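You operate a simulated robot arm through the tools that you are given. There is no shell and no other tool.

You are at the controls of a simulated robot arm. One attempt, no reset.

## Task
Seat the basin plug, run water and soak the thyme and walnut jars.
Fine: strainer out on the drainer first; water within the blue band; tap off; both jars stand in the sink. Set down upright: thyme jar, walnut jar.
Where things are to end (x, y in the base frame): thyme jar within 60 mm of [760, 60]; walnut jar within 60 mm of [760, -140].

It is judged by the outcome, as a careful person would: the job done as asked, and still so three seconds after it is handed in. It fails if anything else is knocked over, pushed out of place, dropped, spilled or broken.

## Robot
A 7-joint arm with a two-finger parallel gripper, fixed in place. Base frame: the origin is on the floor under the middle of its stand, x ahead of it, y to its left, z up; the work surface is at about z = 902. Readings come in mm, degrees, newtons and seconds.
It reaches about 1247 mm from its shoulder. Its first joint turns from -132.0 to 132.0 degrees. Payload 3.91 kg.
The tool frame sits at the grasp point between the pads (the TCP): z along the fingers, y along the line on which they close. The tips reach 30 mm beyond it. The gripper opens to 110 mm. The fingers are 20 mm wide and 10 mm thick; the gripper's body (48 by 112 mm) begins 55 mm behind the TCP.
Orientation is told as [roll, pitch, yaw] about the base's x, y, z axes, in that order, counted from this pose: with the fingers straight down and closing along the base's y, the tool's x points along the base's -x, its y along +y and its z along -z.

## Interface
- The arm moves only by the tool send_rows. Its arguments are lists of equal length, an entry for each row: "linear": the shift along the tool's x, y, z in mm, a list of three; "delta_rot": the turn, a rotation vector about the tool's x, y, z in degrees, a list of three; "grip": the opening, from 0 (shut) to 1 (fully open). In form: {"linear": [[tx, ty, tz], ...], "delta_rot": [[ax, ay, az], ...], "grip": [grip, ...]}. A call has 1 to 20 rows; each row is the pose to reach, as a shift and turn from the pose commanded when the call began, along the tool's axes at that moment. Rows are played at 5 a second. More than 50 mm and 8.6 degrees between two rows, or a gripper value outside its range, and nothing of the call is played. A pose out of reach is approached as far as the arm can. The call stops where the force on the tool passes 50 N (or 10 N more than at its start, if that is more) or the arm is blocked; 0.2 s more then pass. Each finger travels about 108 mm/s and halts on what it meets, pressing with about 27 N; the grip force reading is that of the motor and also rises with nothing between the fingers. The clock runs only during rows and for 0.2 s after the last one: add rows that repeat a pose to give the fingers time. The reply holds the time, the measured pose of the TCP, the force on the tool along the base axes, the opening and the grip force, in the units named above and with some noise, with the torque about the TCP (base axes, N m) and any sound that the robot's microphone picked up, and new pictures: "pictures" is both (left out), scene, wrist or none.
- Cameras (640 x 400 px; columns grow to the right, rows downward): "scene" is fixed at [403.7, -490.2, 1625.9]; the picture's right is [0.68, -0.73, 0.00], its down [-0.62, -0.57, -0.54] and it looks along [0.40, 0.37, -0.84] (base axes); focal length 298 px, centre (320, 200). "wrist" rides on the gripper at [72, 17, -103] in the tool frame; the picture's right is [-0.23, 0.97, 0.00], its down [-0.76, -0.18, -0.62] and it looks along [-0.61, -0.14, 0.78] (tool axes); focal length 222 px, centre (320, 200). There is no depth. A picture from a camera that has moved, and an enlarged one, comes with that camera's place and axes in the base frame and with its lens. The place of the scene camera against the robot may be out by one fixed shift of up to 25 mm in any direction.
- enlarge(camera, box): a new picture of the part [left, top, right, bottom] of that camera's present view, enlarged. No time passes.
- sign_off(): hands the job in; it is judged then, once.

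Places have to be worked out from the pictures, the camera data and where the tool is seen. Open the gripper and draw the arm clear of the work before you hand the job in, unless the task says otherwise.

The tools are called as a command line: name --argument value ..., lists and objects as JSON in quotes. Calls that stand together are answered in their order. send_rows: Moves the arm, as the interface text tells. Its arguments: {"type":"object","properties":{"linear":{"type":"array"},"delta_rot":{"type":"array"},"grip":{"type":"array"},"pictures":{"type":"string","enum":["both","scene","wrist","none"]}},"required":["linear","delta_rot","grip"]} The other tools are called the same way: enlarge (camera, box) takes an enlarged picture of a part of a camera's view; sign_off () hands the job in.

At the start:

```text
t: 0.0
tcp_pos: [675.2, 196.2, 1126.0]
orientation: [0.0, 0.0, 0.0]
ft_force: [-0.3, 1.0, -0.3]
wrist_torque: [0.01, 0.0, 0.02]
width: 110.3
finger_force: 0.0
```

scene: 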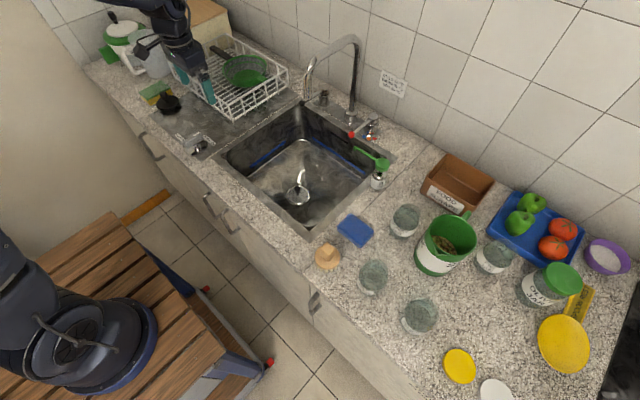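
wrist: 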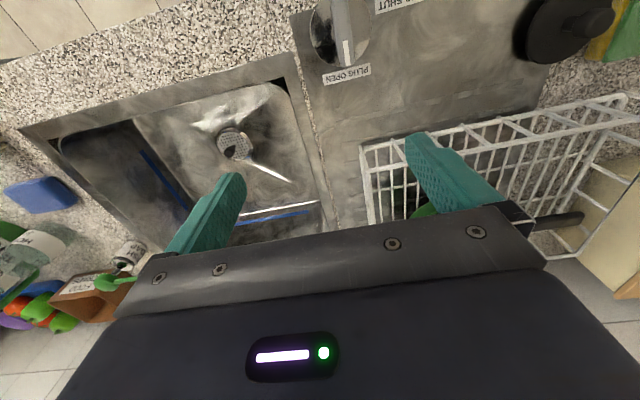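

I'll start by looking closely at the sink, the drainer, and the jars before moving anything.

enlarge --camera "scene" --box '[200, 80, 400, 240]'

enlarge --camera "scene" --box '[300, 130, 640, 400]'

enlarge --camera "scene" --box '[80, 0, 300, 160]'

enlarge --camera "wrist" --box '[0, 0, 400, 250]'

enlarge --camera "wrist" --box '[280, 0, 640, 230]'

```text
2.50 times, centred on (300, 160) of scene
camera zoom: at [403.7, -490.2, 1625.9], right [0.68, -0.73, 0.0], down [-0.62, -0.57, -0.54], along [0.4, 0.37, -0.84], focal length 745 px, centre (370, 300)
```

zoom: 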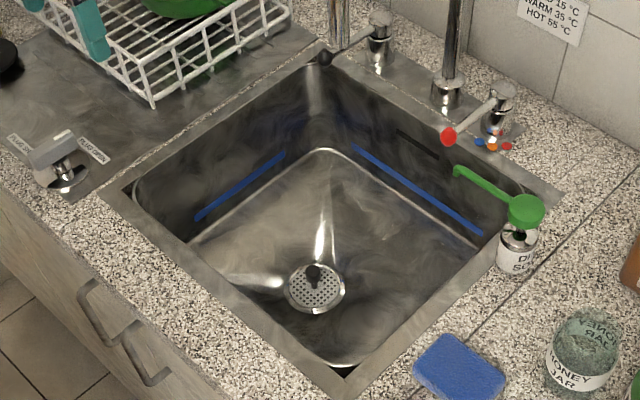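

```text
1.48 times, centred on (470, 265) of scene
camera zoom: at [403.7, -490.2, 1625.9], right [0.68, -0.73, 0.0], down [-0.62, -0.57, -0.54], along [0.4, 0.37, -0.84], focal length 441 px, centre (98, 104)
```

zoom: 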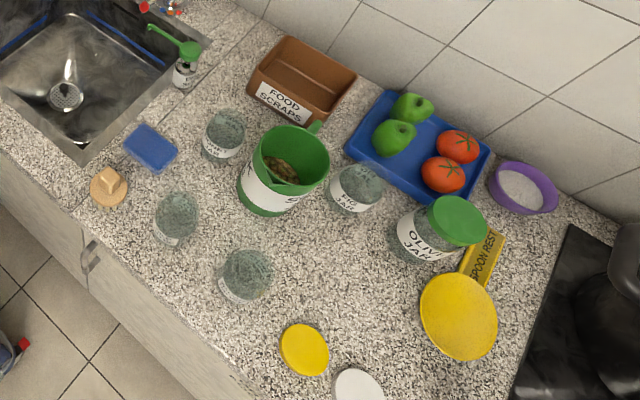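

```text
2.50 times, centred on (190, 80) of scene
camera zoom: at [403.7, -490.2, 1625.9], right [0.68, -0.73, 0.0], down [-0.62, -0.57, -0.54], along [0.4, 0.37, -0.84], focal length 745 px, centre (645, 500)
```

zoom: 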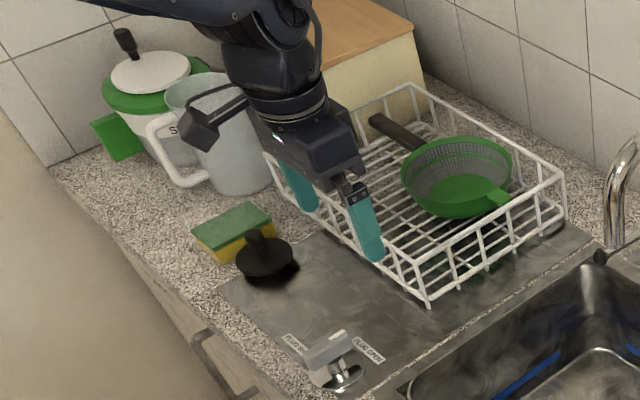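

```text
1.60 times, centred on (200, 125) of wrist
camera zoom: at [602.5, 214.4, 1230.1], right [0.23, 0.97, 0.0], down [0.76, -0.18, 0.62], along [0.61, -0.14, -0.78], focal length 355 px, centre (512, 320)
```

zoom: 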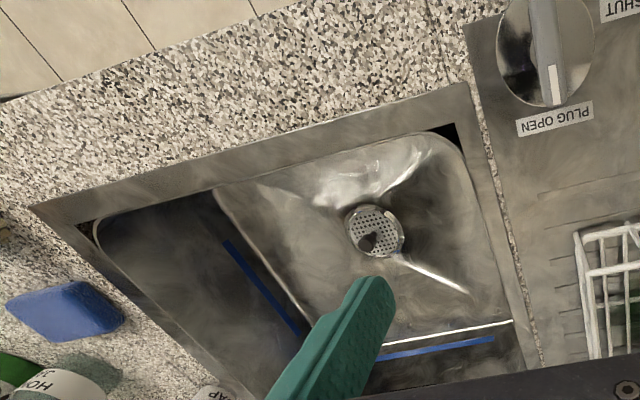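

```text
1.74 times, centred on (460, 115) of wrist
camera zoom: at [602.5, 214.4, 1230.1], right [0.23, 0.97, 0.0], down [0.76, -0.18, 0.62], along [0.61, -0.14, -0.78], focal length 386 px, centre (76, 348)
```

zoom: 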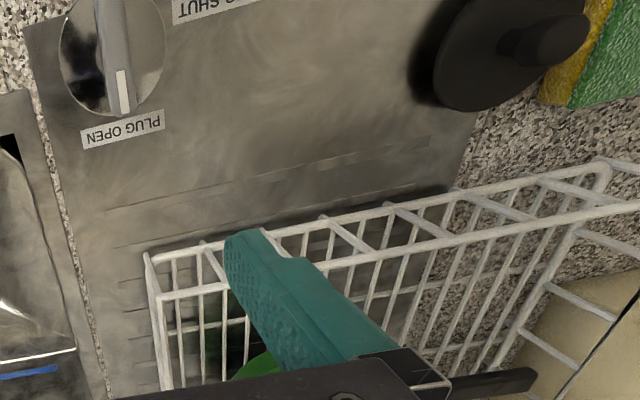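

The sink holds a strainer in the drain; a black plug with a knob sits at the drainer's far-left edge, and there is a PLUG OPEN/SHUT control. I need the jar labels and the tap details, so I enlarge further.

enlarge --camera "scene" --box '[380, 195, 430, 245]'

enlarge --camera "scene" --box '[345, 250, 405, 310]'

enlarge --camera "scene" --box '[390, 285, 450, 345]'

enlarge --camera "scene" --box '[460, 225, 530, 285]'

enlarge --camera "scene" --box '[510, 250, 590, 320]'

enlarge --camera "scene" --box '[405, 200, 485, 285]'

enlarge --camera "scene" --box '[290, 60, 410, 150]'

enlarge --camera "scene" --box '[130, 70, 230, 160]'

enlarge --camera "wrist" --box '[0, 190, 170, 300]'

```text
8.00 times, centred on (405, 220) of scene
camera zoom: at [403.7, -490.2, 1625.9], right [0.68, -0.73, 0.0], down [-0.62, -0.57, -0.54], along [0.4, 0.37, -0.84], focal length 2383 px, centre (-360, 40)
```

zoom: 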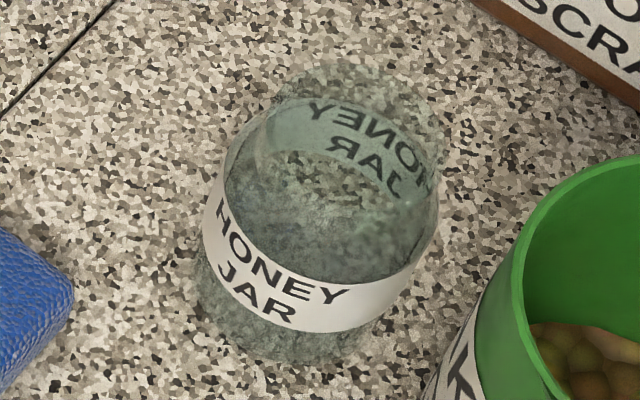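

```text
6.67 times, centred on (375, 280) of scene
camera zoom: at [403.7, -490.2, 1625.9], right [0.68, -0.73, 0.0], down [-0.62, -0.57, -0.54], along [0.4, 0.37, -0.84], focal length 1986 px, centre (-47, -333)
```

zoom: 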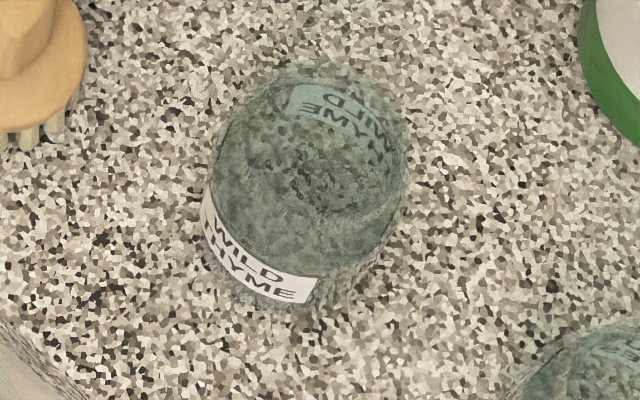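

```text
6.67 times, centred on (420, 315) of scene
camera zoom: at [403.7, -490.2, 1625.9], right [0.68, -0.73, 0.0], down [-0.62, -0.57, -0.54], along [0.4, 0.37, -0.84], focal length 1986 px, centre (-347, -567)
```

zoom: 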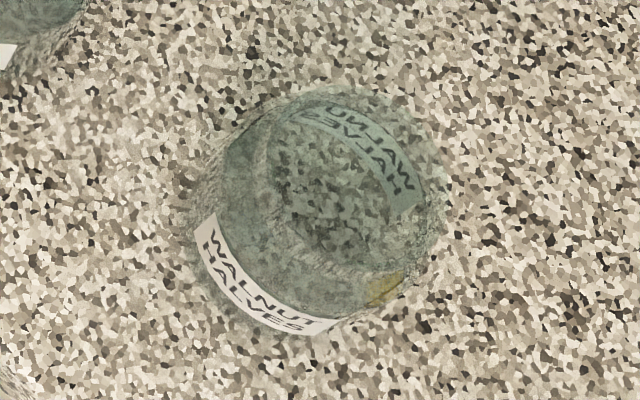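

```text
6.67 times, centred on (495, 255) of scene
camera zoom: at [403.7, -490.2, 1625.9], right [0.68, -0.73, 0.0], down [-0.62, -0.57, -0.54], along [0.4, 0.37, -0.84], focal length 1986 px, centre (-847, -167)
```

zoom: 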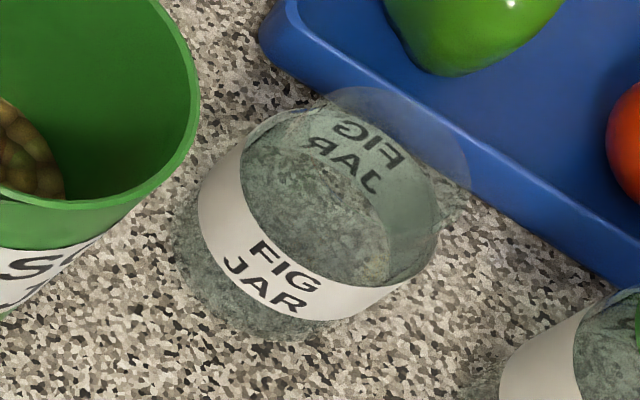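

```text
5.71 times, centred on (550, 285) of scene
camera zoom: at [403.7, -490.2, 1625.9], right [0.68, -0.73, 0.0], down [-0.62, -0.57, -0.54], along [0.4, 0.37, -0.84], focal length 1702 px, centre (-994, -286)
```

zoom: 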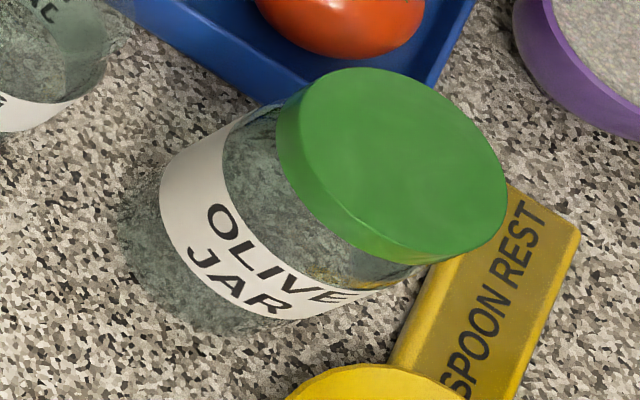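

```text
4.71 times, centred on (445, 242) of scene
camera zoom: at [403.7, -490.2, 1625.9], right [0.68, -0.73, 0.0], down [-0.62, -0.57, -0.54], along [0.4, 0.37, -0.84], focal length 1402 px, centre (-268, 0)
```

zoom: 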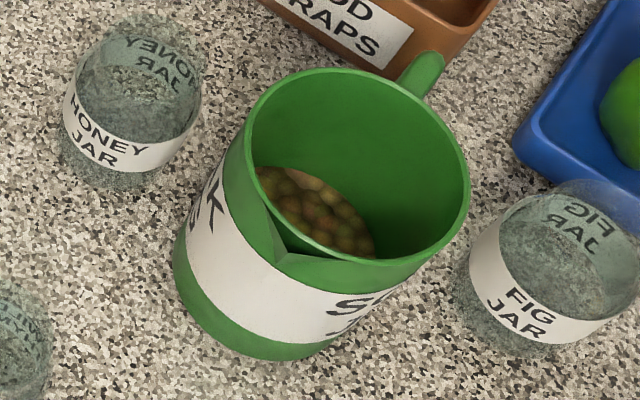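

```text
4.44 times, centred on (350, 105) of scene
camera zoom: at [403.7, -490.2, 1625.9], right [0.68, -0.73, 0.0], down [-0.62, -0.57, -0.54], along [0.4, 0.37, -0.84], focal length 1324 px, centre (187, 622)
```

zoom: 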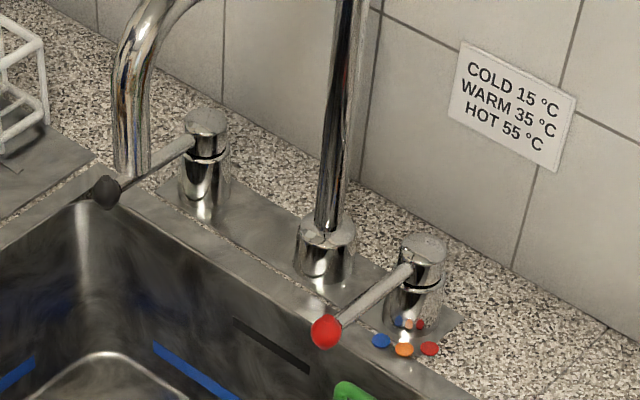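

```text
4.44 times, centred on (180, 115) of scene
camera zoom: at [403.7, -490.2, 1625.9], right [0.68, -0.73, 0.0], down [-0.62, -0.57, -0.54], along [0.4, 0.37, -0.84], focal length 1324 px, centre (942, 578)
```

zoom: 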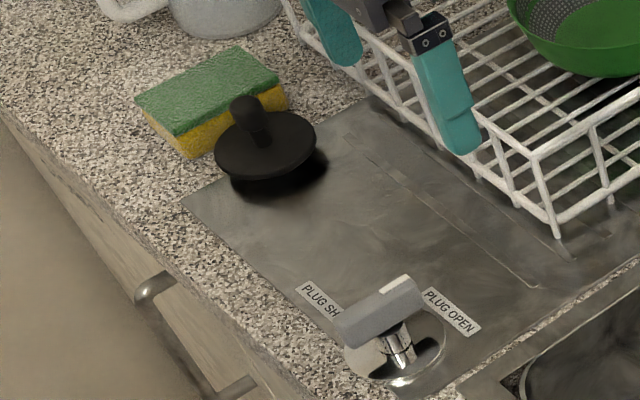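

```text
3.64 times, centred on (85, 245) of wrist
camera zoom: at [602.5, 214.4, 1230.1], right [0.23, 0.97, 0.0], down [0.76, -0.18, 0.62], along [0.61, -0.14, -0.78], focal length 808 px, centre (1174, 36)
```

zoom: 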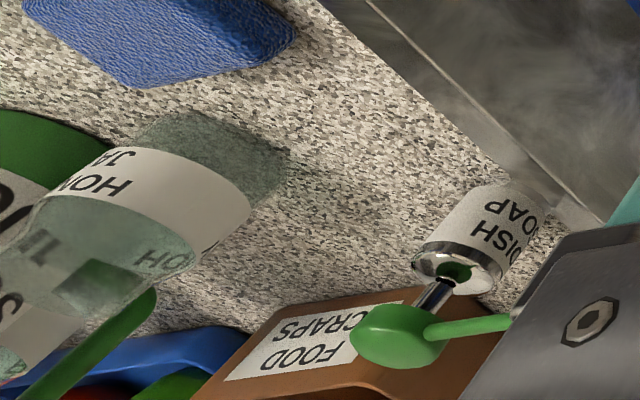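

The labels read clearly: thyme jar is at roughly (631, -445) and walnut jar at roughly (646, -576). The strainer sits in the drain near (773, -31), and the black plug is near (678, 496). I'll move over the sink for a closer look at the strainer knob, travelling sideways first and then down.

send_rows --linear '[[0, -40, 0], [0, -80, 0], [0, -120, 0], [0, -160, 0], [-10, -195, 0], [-20, -215, 35], [-20, -215, 75], [-20, -215, 100]]' --delta_rot '[[0, 0, 0], [0, 0, 0], [0, 0, 0], [0, 0, 0], [0, 0, 0], [0, 0, 0], [0, 0, 0], [0, 0, 0]]' --grip '[1, 1, 1, 1, 1, 1, 1, 1]'

```text
t: 1.8
tcp_pos: [694.7, -16.0, 1027.1]
orientation: [0.0, 0.0, 0.0]
ft_force: [-0.5, -0.1, 0.5]
wrist_torque: [0.02, -0.01, 0.0]
width: 110.0
finger_force: 0.1
camera wrist: at [622.0, 1.1, 1130.8], right [0.23, 0.97, 0.0], down [0.76, -0.18, 0.62], along [0.61, -0.14, -0.78], focal length 222 px, centre (320, 200)
```

scene: 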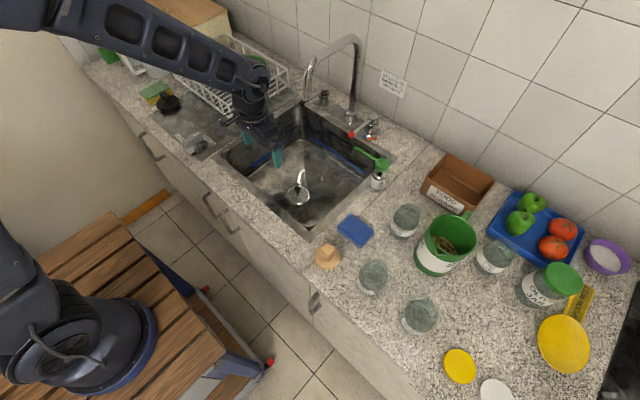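
wrist: 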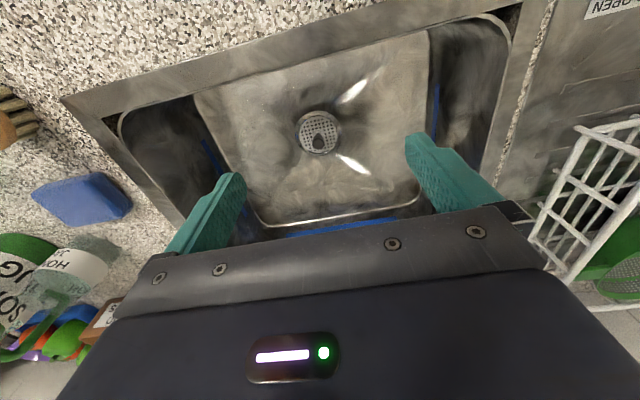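

enlarge --camera "wrist" --box '[180, 50, 460, 240]'

enlarge --camera "wrist" --box '[280, 95, 360, 165]'

enlarge --camera "scene" --box '[280, 165, 320, 215]'

```text
2.11 times, centred on (320, 145) of wrist
camera zoom: at [622.0, 1.1, 1130.8], right [0.23, 0.97, 0.0], down [0.76, -0.18, 0.62], along [0.61, -0.14, -0.78], focal length 468 px, centre (320, 316)
```

zoom: 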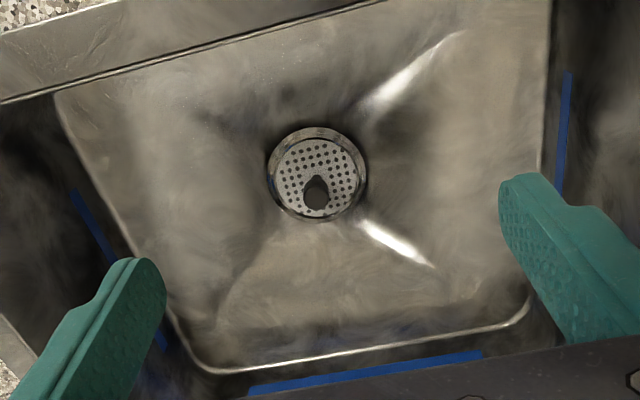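

```text
5.71 times, centred on (320, 130) of wrist
camera zoom: at [622.0, 1.1, 1130.8], right [0.23, 0.97, 0.0], down [0.76, -0.18, 0.62], along [0.61, -0.14, -0.78], focal length 1269 px, centre (320, 600)
```

zoom: 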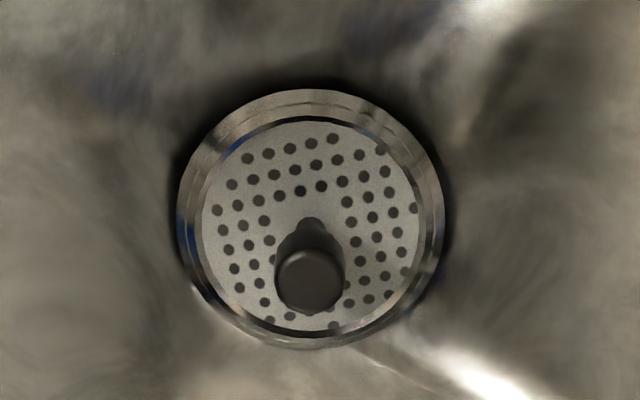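

```text
8.00 times, centred on (300, 190) of scene
camera zoom: at [403.7, -490.2, 1625.9], right [0.68, -0.73, 0.0], down [-0.62, -0.57, -0.54], along [0.4, 0.37, -0.84], focal length 2383 px, centre (480, 280)
```

zoom: 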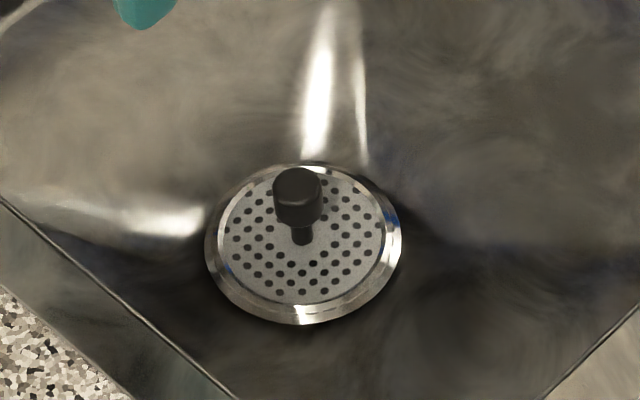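

The strainer has a central black knob about 20 mm wide, standing ~45 mm above the plate, at around x≈778, y≈-37. Its height is still uncertain (plate z 724–745), so I descend partway and look again to triangulate.

send_rows --linear '[[-20, -10, 30], [-40, -20, 65], [-55, -20, 100], [-60, -20, 130]]' --delta_rot '[[0, 0, 0], [0, 0, 0], [0, 0, 0], [0, 0, 0]]' --grip '[0.8, 0.6, 0.55, 0.55]'

enlarge --camera "wrist" --box '[220, 20, 420, 180]'

enlarge --camera "scene" --box '[240, 90, 400, 220]'

```text
t: 2.8
tcp_pos: [754.0, -37.8, 896.9]
orientation: [-0.1, -0.2, 0.1]
ft_force: [-0.7, 0.8, 0.5]
wrist_torque: [0.0, -0.02, -0.01]
width: 60.4
finger_force: 0.1
camera wrist: at [681.3, -20.3, 1001.5], right [0.23, 0.97, 0.0], down [0.76, -0.18, 0.62], along [0.61, -0.14, -0.78], focal length 222 px, centre (320, 200)
```

scene: 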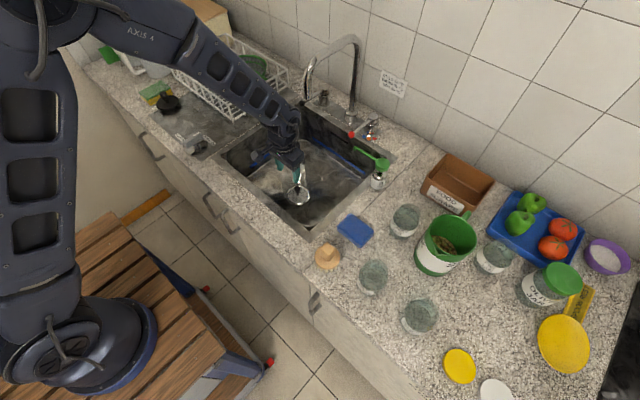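
wrist: 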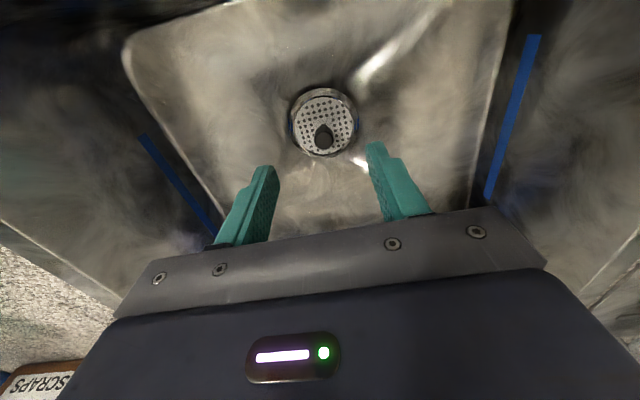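

```text
2.50 times, centred on (320, 100) of wrist
camera zoom: at [681.3, -20.3, 1001.5], right [0.23, 0.97, 0.0], down [0.76, -0.18, 0.62], along [0.61, -0.14, -0.78], focal length 555 px, centre (320, 450)
```

zoom: 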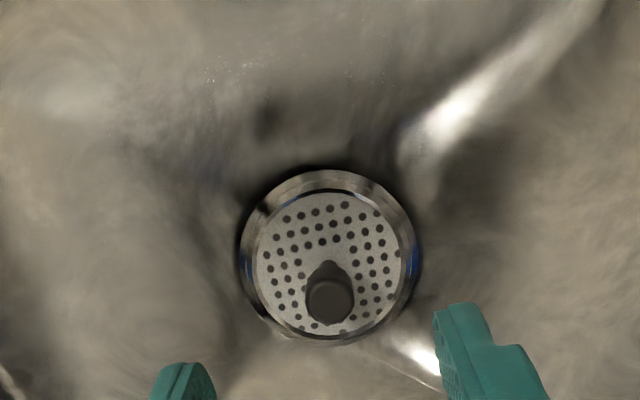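

```text
3.08 times, centred on (320, 155) of scene
camera zoom: at [403.7, -490.2, 1625.9], right [0.68, -0.73, 0.0], down [-0.62, -0.57, -0.54], along [0.4, 0.37, -0.84], focal length 916 px, centre (320, 338)
```

zoom: 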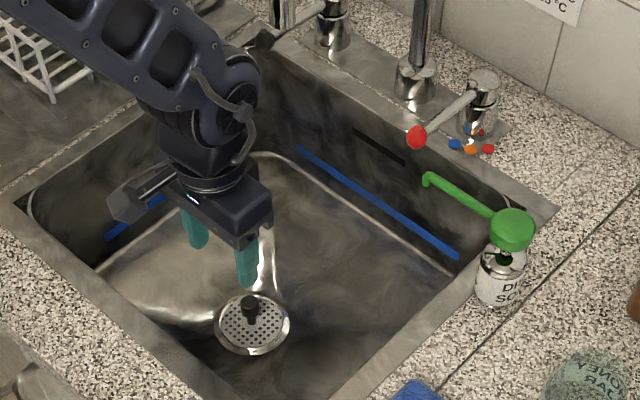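

The drain and knob triangulate to about (777, -37), with the plate at z≈740 and the knob top at about z≈783. I'll move over it and lower to TCP z≈800 with the fingers straddling the knob, then check.

send_rows --linear '[[-22, 1.5, 25], [-22, 1.5, 55], [-22, 1.5, 80], [-22, 1.5, 96]]' --delta_rot '[[0, 0, 0], [0, 0, 0], [0, 0, 0], [0, 0, 0]]' --grip '[0.55, 0.55, 0.55, 0.55]'

enlarge --camera "wrist" --box '[220, 60, 420, 220]'

enlarge --camera "scene" --box '[260, 140, 340, 220]'

```text
t: 3.8
tcp_pos: [777.8, -37.5, 799.8]
orientation: [0.1, 0.1, 0.0]
ft_force: [-0.2, -0.2, 0.2]
wrist_torque: [0.0, 0.0, -0.01]
width: 60.8
finger_force: 0.1
camera wrist: at [705.9, -19.4, 903.6], right [0.23, 0.97, 0.0], down [0.76, -0.18, 0.62], along [0.61, -0.14, -0.78], focal length 222 px, centre (320, 200)
```

scene: 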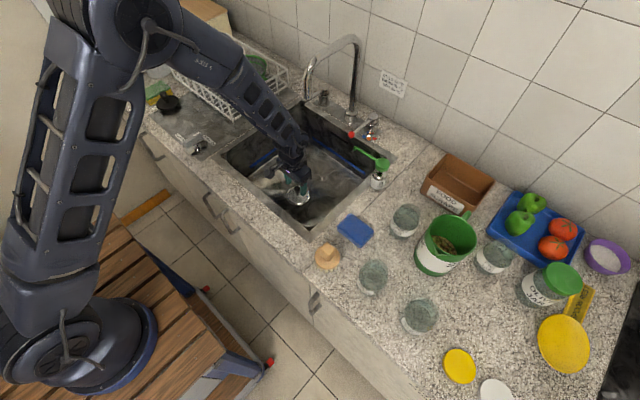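
wrist: 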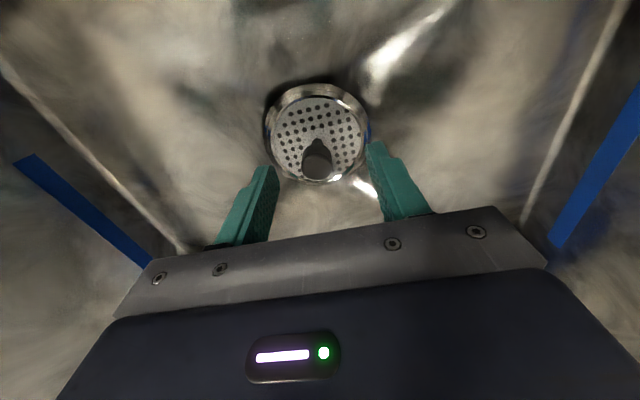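

```text
2.50 times, centred on (320, 140) of wrist
camera zoom: at [705.9, -19.4, 903.6], right [0.23, 0.97, 0.0], down [0.76, -0.18, 0.62], along [0.61, -0.14, -0.78], focal length 555 px, centre (320, 350)
```

zoom: 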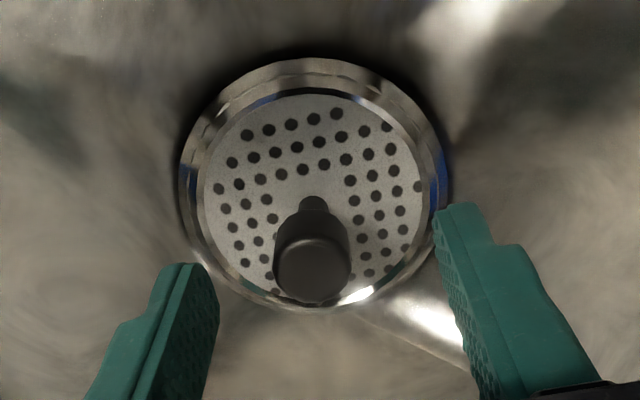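

```text
5.00 times, centred on (300, 180) of scene
camera zoom: at [403.7, -490.2, 1625.9], right [0.68, -0.73, 0.0], down [-0.62, -0.57, -0.54], along [0.4, 0.37, -0.84], focal length 1489 px, centre (420, 300)
```

zoom: 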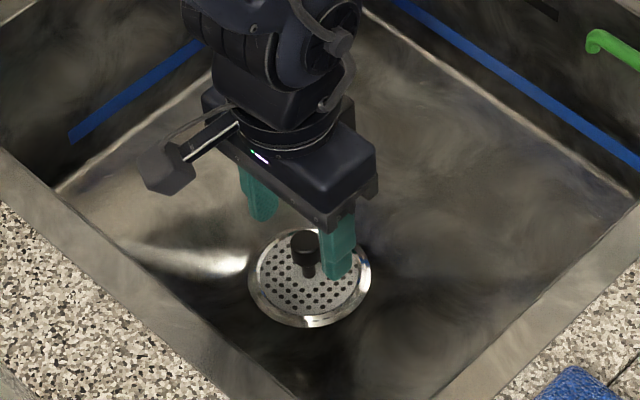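

The knob is well-centred between the fingers, with its top at z≈777 and the plate at z≈731. I'll narrow the fingers, lower to TCP z≈772 (tips ~742), and close on the knob head.

send_rows --linear '[[0, 0, 0], [0, 0, 0], [0, 0, 10], [0, 0, 20], [0, 0, 28], [0, 0, 28], [0, 0, 28], [0, 0, 28], [0, 0, 28]]' --delta_rot '[[0, 0, 0], [0, 0, 0], [0, 0, 0], [0, 0, 0], [0, 0, 0], [0, 0, 0], [0, 0, 0], [0, 0, 0], [0, 0, 0]]' --grip '[0.4, 0.4, 0.4, 0.4, 0.4, 0.4, 0.1, 0.1, 0.1]'

enlarge --camera "wrist" --box '[220, 60, 420, 220]'

```text
t: 5.8
tcp_pos: [777.6, -37.4, 771.9]
orientation: [0.1, 0.0, 0.0]
ft_force: [-0.6, -0.1, 0.2]
wrist_torque: [0.03, 0.03, 0.02]
width: 21.0
finger_force: 26.8
camera wrist: at [705.4, -19.5, 876.1], right [0.23, 0.97, 0.0], down [0.76, -0.18, 0.62], along [0.61, -0.14, -0.78], focal length 222 px, centre (320, 200)
```

scene: 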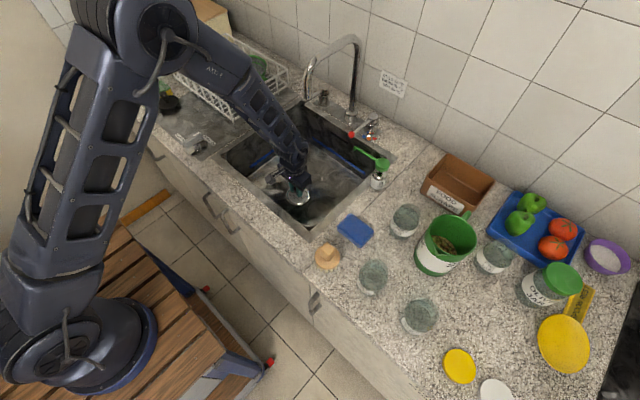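
wrist: 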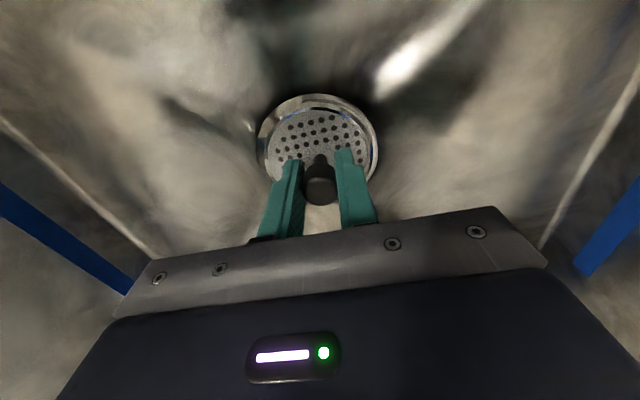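

```text
2.50 times, centred on (320, 140) of wrist
camera zoom: at [705.4, -19.5, 876.1], right [0.23, 0.97, 0.0], down [0.76, -0.18, 0.62], along [0.61, -0.14, -0.78], focal length 555 px, centre (320, 350)
```

zoom: 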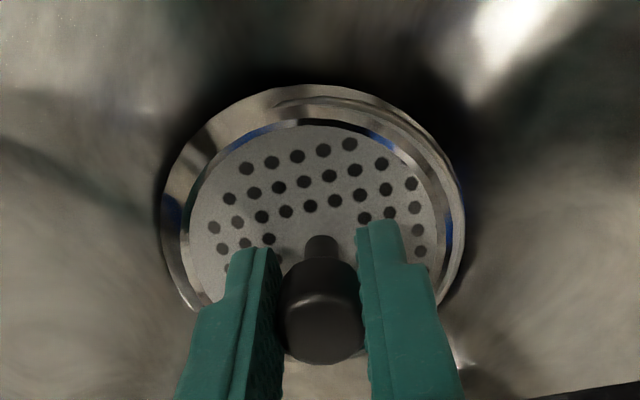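

The knob is gripped (width 21 mm, 27 N). I'll lift straight up slowly to clear the drain and check.

send_rows --linear '[[0, 0, -10], [0, 0, -25], [0, 0, -50], [0, 0, -80], [0, 0, -80]]' --delta_rot '[[0, 0, 0], [0, 0, 0], [0, 0, 0], [0, 0, 0], [0, 0, 0]]' --grip '[0.1, 0.1, 0.1, 0.1, 0.1]'

enlarge --camera "scene" --box '[240, 120, 360, 220]'

```text
t: 7.0
tcp_pos: [776.0, -37.6, 853.4]
orientation: [0.0, 0.1, -0.1]
ft_force: [0.4, 0.2, -1.0]
wrist_torque: [-0.01, 0.01, 0.0]
width: 20.9
finger_force: 26.9
camera wrist: at [704.1, -19.0, 957.2], right [0.23, 0.97, 0.0], down [0.76, -0.18, 0.62], along [0.61, -0.14, -0.78], focal length 222 px, centre (320, 200)
```

scene: 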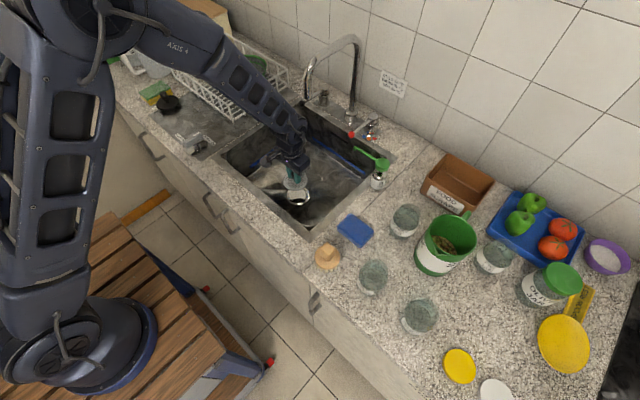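
wrist: 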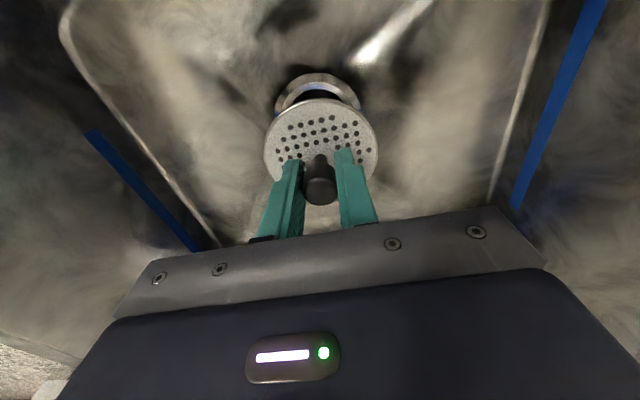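

```text
4.00 times, centred on (300, 170) of scene
camera zoom: at [403.7, -490.2, 1625.9], right [0.68, -0.73, 0.0], down [-0.62, -0.57, -0.54], along [0.4, 0.37, -0.84], focal length 1192 px, centre (400, 320)
```

zoom: 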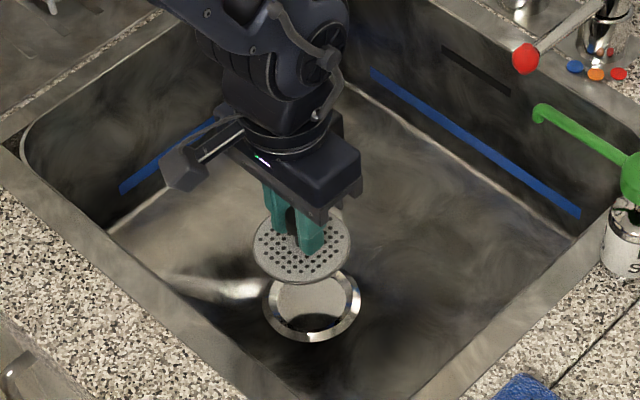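

The strainer is out and hanging level, and the drain is open. I'll raise it, pull back to x≈680 to stay clear of the spout and rack, and carry it over the open strip of drainer at about (680, 350).

send_rows --linear '[[0, 0, -40], [10, 0, -80], [30, 0, -120], [60, 20, -150], [85, 55, -150], [97, 95, -150], [97, 140, -150], [97, 185, -150], [97, 230, -150], [97, 275, -150], [97, 315, -150], [97, 350, -150], [97, 375, -150], [97, 387, -150], [97, 387, -150]]' --delta_rot '[[0, 0, 0], [0, 0, 0], [0, 0, 0], [0, 0, 0], [0, 0, 0], [0, 0, 0], [0, 0, 0], [0, 0, 0], [0, 0, 0], [0, 0, 0], [0, 0, 0], [0, 0, 0], [0, 0, 0], [0, 0, 0], [0, 0, 0]]' --grip '[0.1, 0.1, 0.1, 0.1, 0.1, 0.1, 0.1, 0.1, 0.1, 0.1, 0.1, 0.1, 0.1, 0.1, 0.1]'

enlarge --camera "scene" --box '[130, 60, 290, 180]'

enlarge --camera "scene" --box '[260, 150, 340, 220]'

```text
t: 10.2
tcp_pos: [678.8, 350.2, 1001.9]
orientation: [0.0, -0.1, 0.0]
ft_force: [-0.1, 0.2, -1.4]
wrist_torque: [0.02, 0.01, -0.01]
width: 21.1
finger_force: 27.2
camera wrist: at [606.8, 368.1, 1106.4], right [0.23, 0.97, 0.0], down [0.76, -0.18, 0.62], along [0.61, -0.14, -0.78], focal length 222 px, centre (320, 200)
```

scene: 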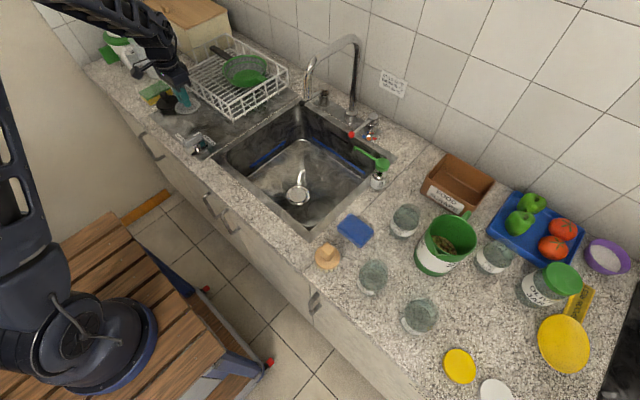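
wrist: 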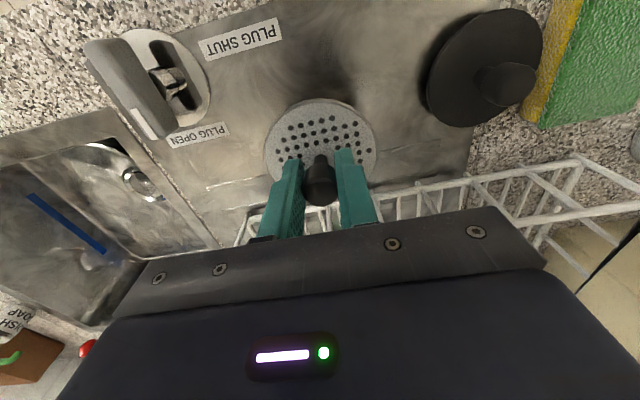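

```text
3.33 times, centred on (210, 120) of scene
camera zoom: at [403.7, -490.2, 1625.9], right [0.68, -0.73, 0.0], down [-0.62, -0.57, -0.54], along [0.4, 0.37, -0.84], focal length 993 px, centre (687, 467)
```

zoom: 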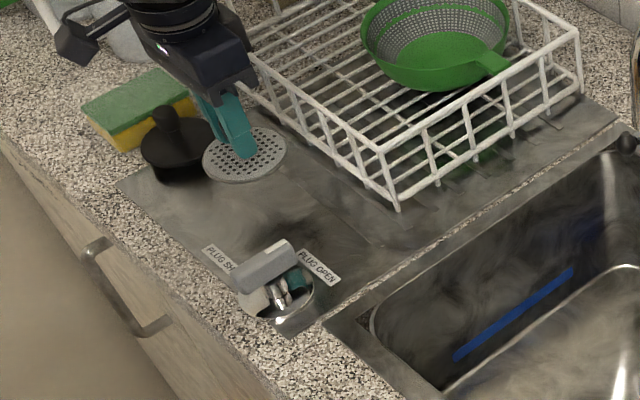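

```text
5.71 times, centred on (300, 185) of scene
camera zoom: at [403.7, -490.2, 1625.9], right [0.68, -0.73, 0.0], down [-0.62, -0.57, -0.54], along [0.4, 0.37, -0.84], focal length 1702 px, centre (434, 286)
```

zoom: 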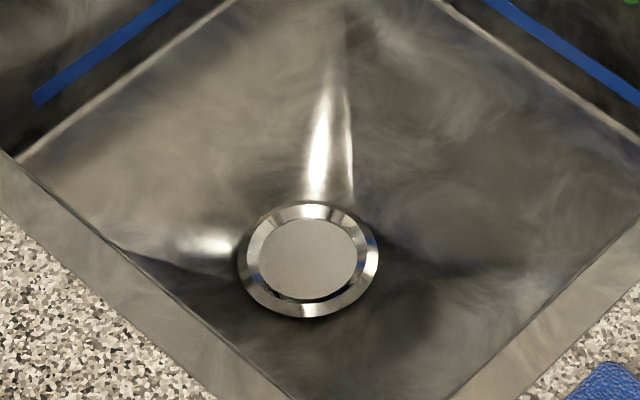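

The strainer is held over the clear drainer strip. Before setting it down, I look closely at the drain, the plug control and the black plug from this viewpoint.

enlarge --camera "wrist" --box '[80, 140, 200, 230]'

enlarge --camera "wrist" --box '[80, 0, 290, 150]'

enlarge --camera "wrist" --box '[400, 0, 600, 150]'

enlarge --camera "wrist" --box '[200, 80, 500, 260]'

```text
4.44 times, centred on (140, 185) of wrist
camera zoom: at [606.8, 368.1, 1106.4], right [0.23, 0.97, 0.0], down [0.76, -0.18, 0.62], along [0.61, -0.14, -0.78], focal length 987 px, centre (1120, 267)
```

zoom: 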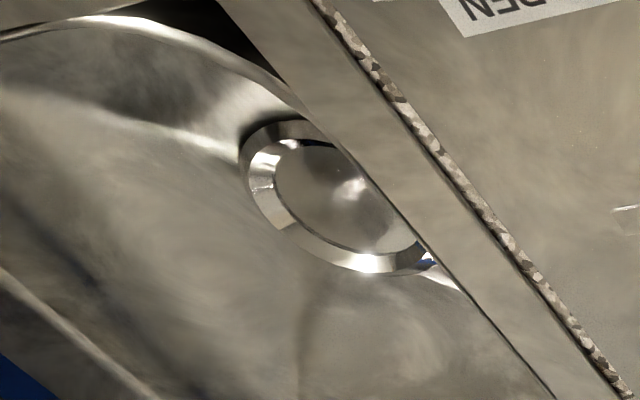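

```text
2.67 times, centred on (185, 75) of wrist
camera zoom: at [606.8, 368.1, 1106.4], right [0.23, 0.97, 0.0], down [0.76, -0.18, 0.62], along [0.61, -0.14, -0.78], focal length 592 px, centre (680, 533)
```

zoom: 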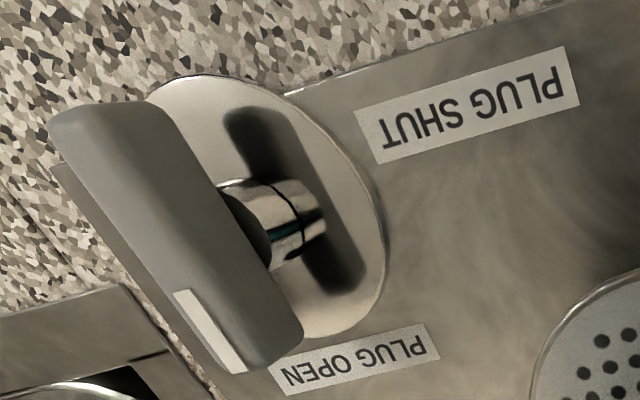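

```text
2.67 times, centred on (500, 75) of wrist
camera zoom: at [606.8, 368.1, 1106.4], right [0.23, 0.97, 0.0], down [0.76, -0.18, 0.62], along [0.61, -0.14, -0.78], focal length 592 px, centre (-160, 533)
```

zoom: 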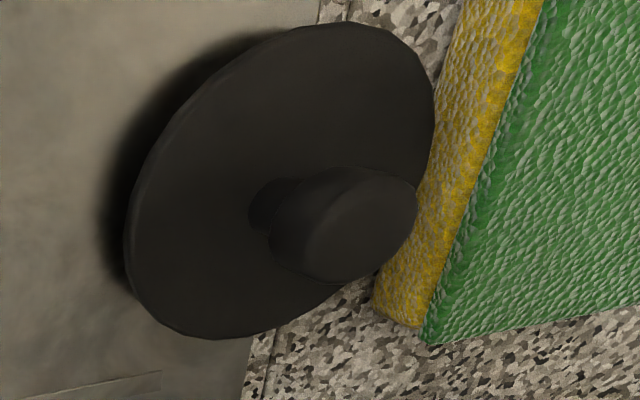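

```text
2.13 times, centred on (350, 170) of wrist
camera zoom: at [606.8, 368.1, 1106.4], right [0.23, 0.97, 0.0], down [0.76, -0.18, 0.62], along [0.61, -0.14, -0.78], focal length 474 px, centre (256, 264)
```

zoom: 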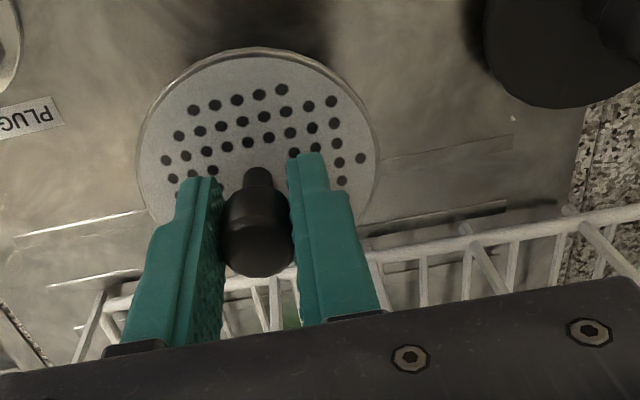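

The drainer beneath is clear. I'll lower the strainer to just above the surface (plate is ~41 mm below the TCP) and check the reading.

send_rows --linear '[[0, 0, 20], [0, 0, 40], [0, 0, 50], [0, 0, 53], [0, 0, 55]]' --delta_rot '[[0, 0, 0], [0, 0, 0], [0, 0, 0], [0, 0, 0], [0, 0, 0]]' --grip '[0.1, 0.1, 0.1, 0.1, 0.1]'

enlarge --camera "scene" --box '[150, 70, 240, 140]'

```text
t: 11.4
tcp_pos: [679.8, 351.5, 948.6]
orientation: [0.1, -0.1, 0.0]
ft_force: [4.6, -2.0, 24.2]
wrist_torque: [-0.16, -0.21, 0.03]
width: 21.6
finger_force: 27.1
camera wrist: at [608.4, 368.5, 1052.1], right [0.23, 0.97, 0.0], down [0.76, -0.18, 0.62], along [0.61, -0.14, -0.78], focal length 222 px, centre (320, 200)
```

scene: 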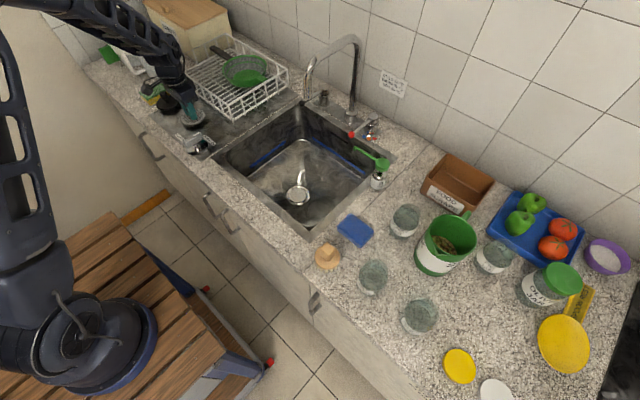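
wrist: 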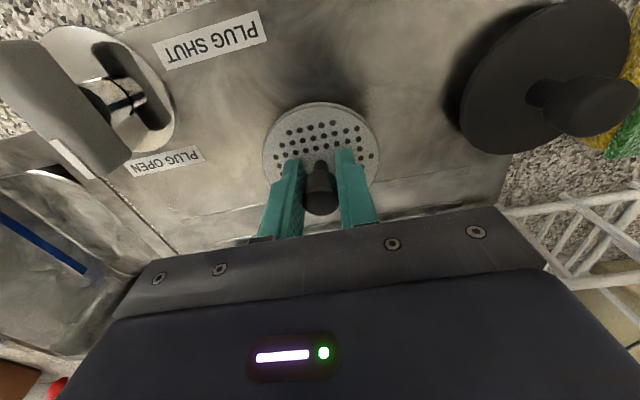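

```text
5.71 times, centred on (195, 105) of scene
camera zoom: at [403.7, -490.2, 1625.9], right [0.68, -0.73, 0.0], down [-0.62, -0.57, -0.54], along [0.4, 0.37, -0.84], focal length 1702 px, centre (1034, 743)
```

zoom: 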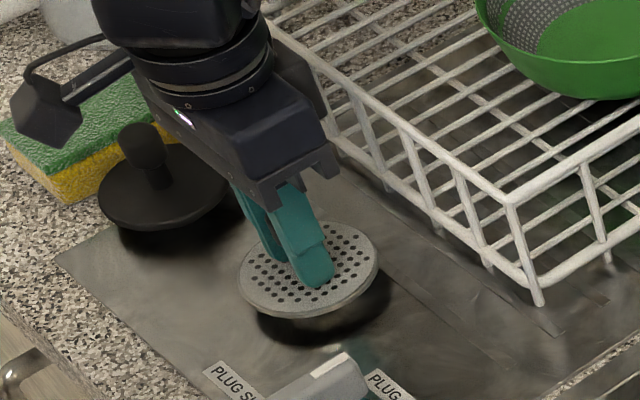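

The strainer has touched down at z≈948.6 (24 N upward; it stands on its small cup). I'll ease up slightly to relax the force, then open the fingers gently.

send_rows --linear '[[0, 0, -1], [0, 0, -1.2], [0, 0, -1.2], [0, 0, -1.2], [0, 0, -1.2], [0, 0, -1.2]]' --delta_rot '[[0, 0, 0], [0, 0, 0], [0, 0, 0], [0, 0, 0], [0, 0, 0], [0, 0, 0]]' --grip '[0.15, 0.18, 0.25, 0.35, 0.45, 0.45]' --pictures "wrist"

enlarge --camera "scene" --box '[150, 70, 240, 140]'

```text
t: 12.8
tcp_pos: [679.1, 351.0, 949.1]
orientation: [0.0, -0.1, 0.1]
ft_force: [-4.7, 2.2, 14.6]
wrist_torque: [0.06, 0.11, 0.06]
width: 46.5
finger_force: 0.0
camera wrist: at [607.3, 368.5, 1052.2], right [0.23, 0.97, 0.0], down [0.76, -0.18, 0.62], along [0.61, -0.14, -0.78], focal length 222 px, centre (320, 200)
```

wrist: 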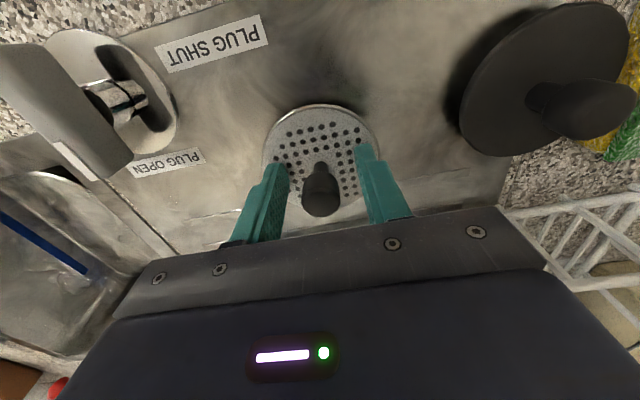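

```text
5.71 times, centred on (195, 105) of scene
camera zoom: at [403.7, -490.2, 1625.9], right [0.68, -0.73, 0.0], down [-0.62, -0.57, -0.54], along [0.4, 0.37, -0.84], focal length 1702 px, centre (1034, 743)
```

zoom: 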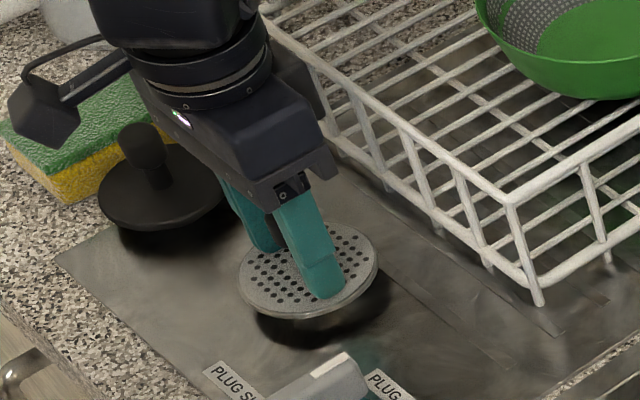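

The knob is released (width 46 mm), though there is still some upward force; the strainer stands level. I'll retract straight up in small steps and confirm that it stays put.

send_rows --linear '[[0, 0, -3], [0, 0, -8], [0, 0, -20], [0, 0, -45], [0, 0, -75], [0, 0, -75]]' --delta_rot '[[0, 0, 0], [0, 0, 0], [0, 0, 0], [0, 0, 0], [0, 0, 0], [0, 0, 0]]' --grip '[0.45, 0.45, 0.45, 0.45, 0.45, 0.45]'

enlarge --camera "scene" --box '[130, 60, 290, 180]'

enlarge --camera "wrist" --box '[380, 0, 640, 200]'

```text
t: 14.2
tcp_pos: [678.3, 349.1, 1023.4]
orientation: [0.0, 0.0, 0.0]
ft_force: [0.0, -1.2, -0.4]
wrist_torque: [-0.01, -0.04, 0.02]
width: 49.6
finger_force: 0.1
camera wrist: at [607.1, 368.0, 1126.7], right [0.23, 0.97, 0.0], down [0.76, -0.18, 0.62], along [0.61, -0.14, -0.78], focal length 222 px, centre (320, 200)
```

scene: 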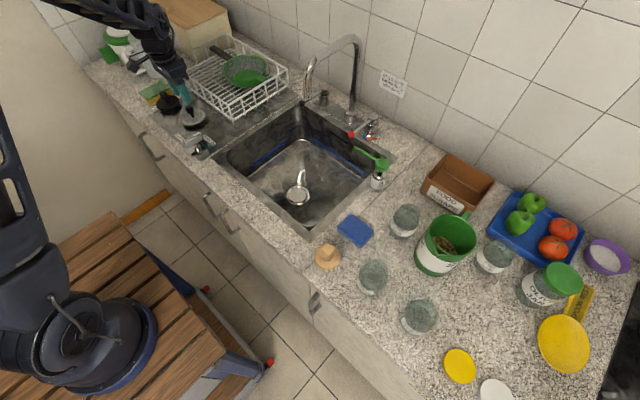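
wrist: 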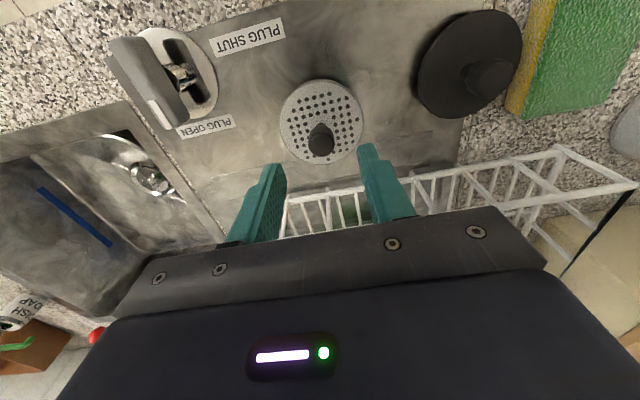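

```text
3.33 times, centred on (210, 120) of scene
camera zoom: at [403.7, -490.2, 1625.9], right [0.68, -0.73, 0.0], down [-0.62, -0.57, -0.54], along [0.4, 0.37, -0.84], focal length 993 px, centre (687, 467)
```

zoom: 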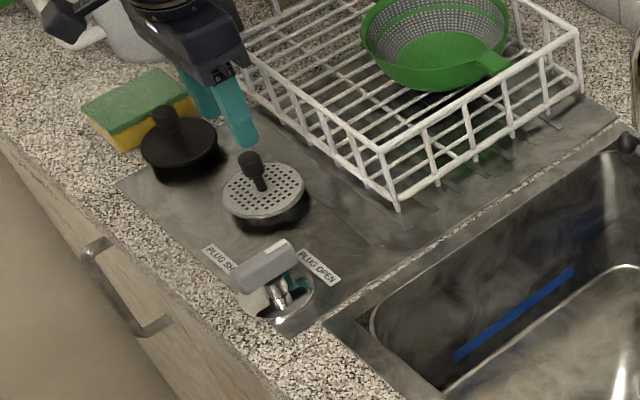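

```text
2.00 times, centred on (510, 100) of wrist
camera zoom: at [607.1, 368.0, 1126.7], right [0.23, 0.97, 0.0], down [0.76, -0.18, 0.62], along [0.61, -0.14, -0.78], focal length 444 px, centre (-60, 400)
```

zoom: 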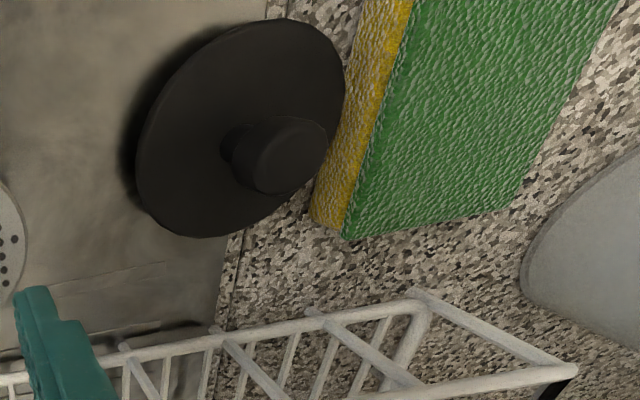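

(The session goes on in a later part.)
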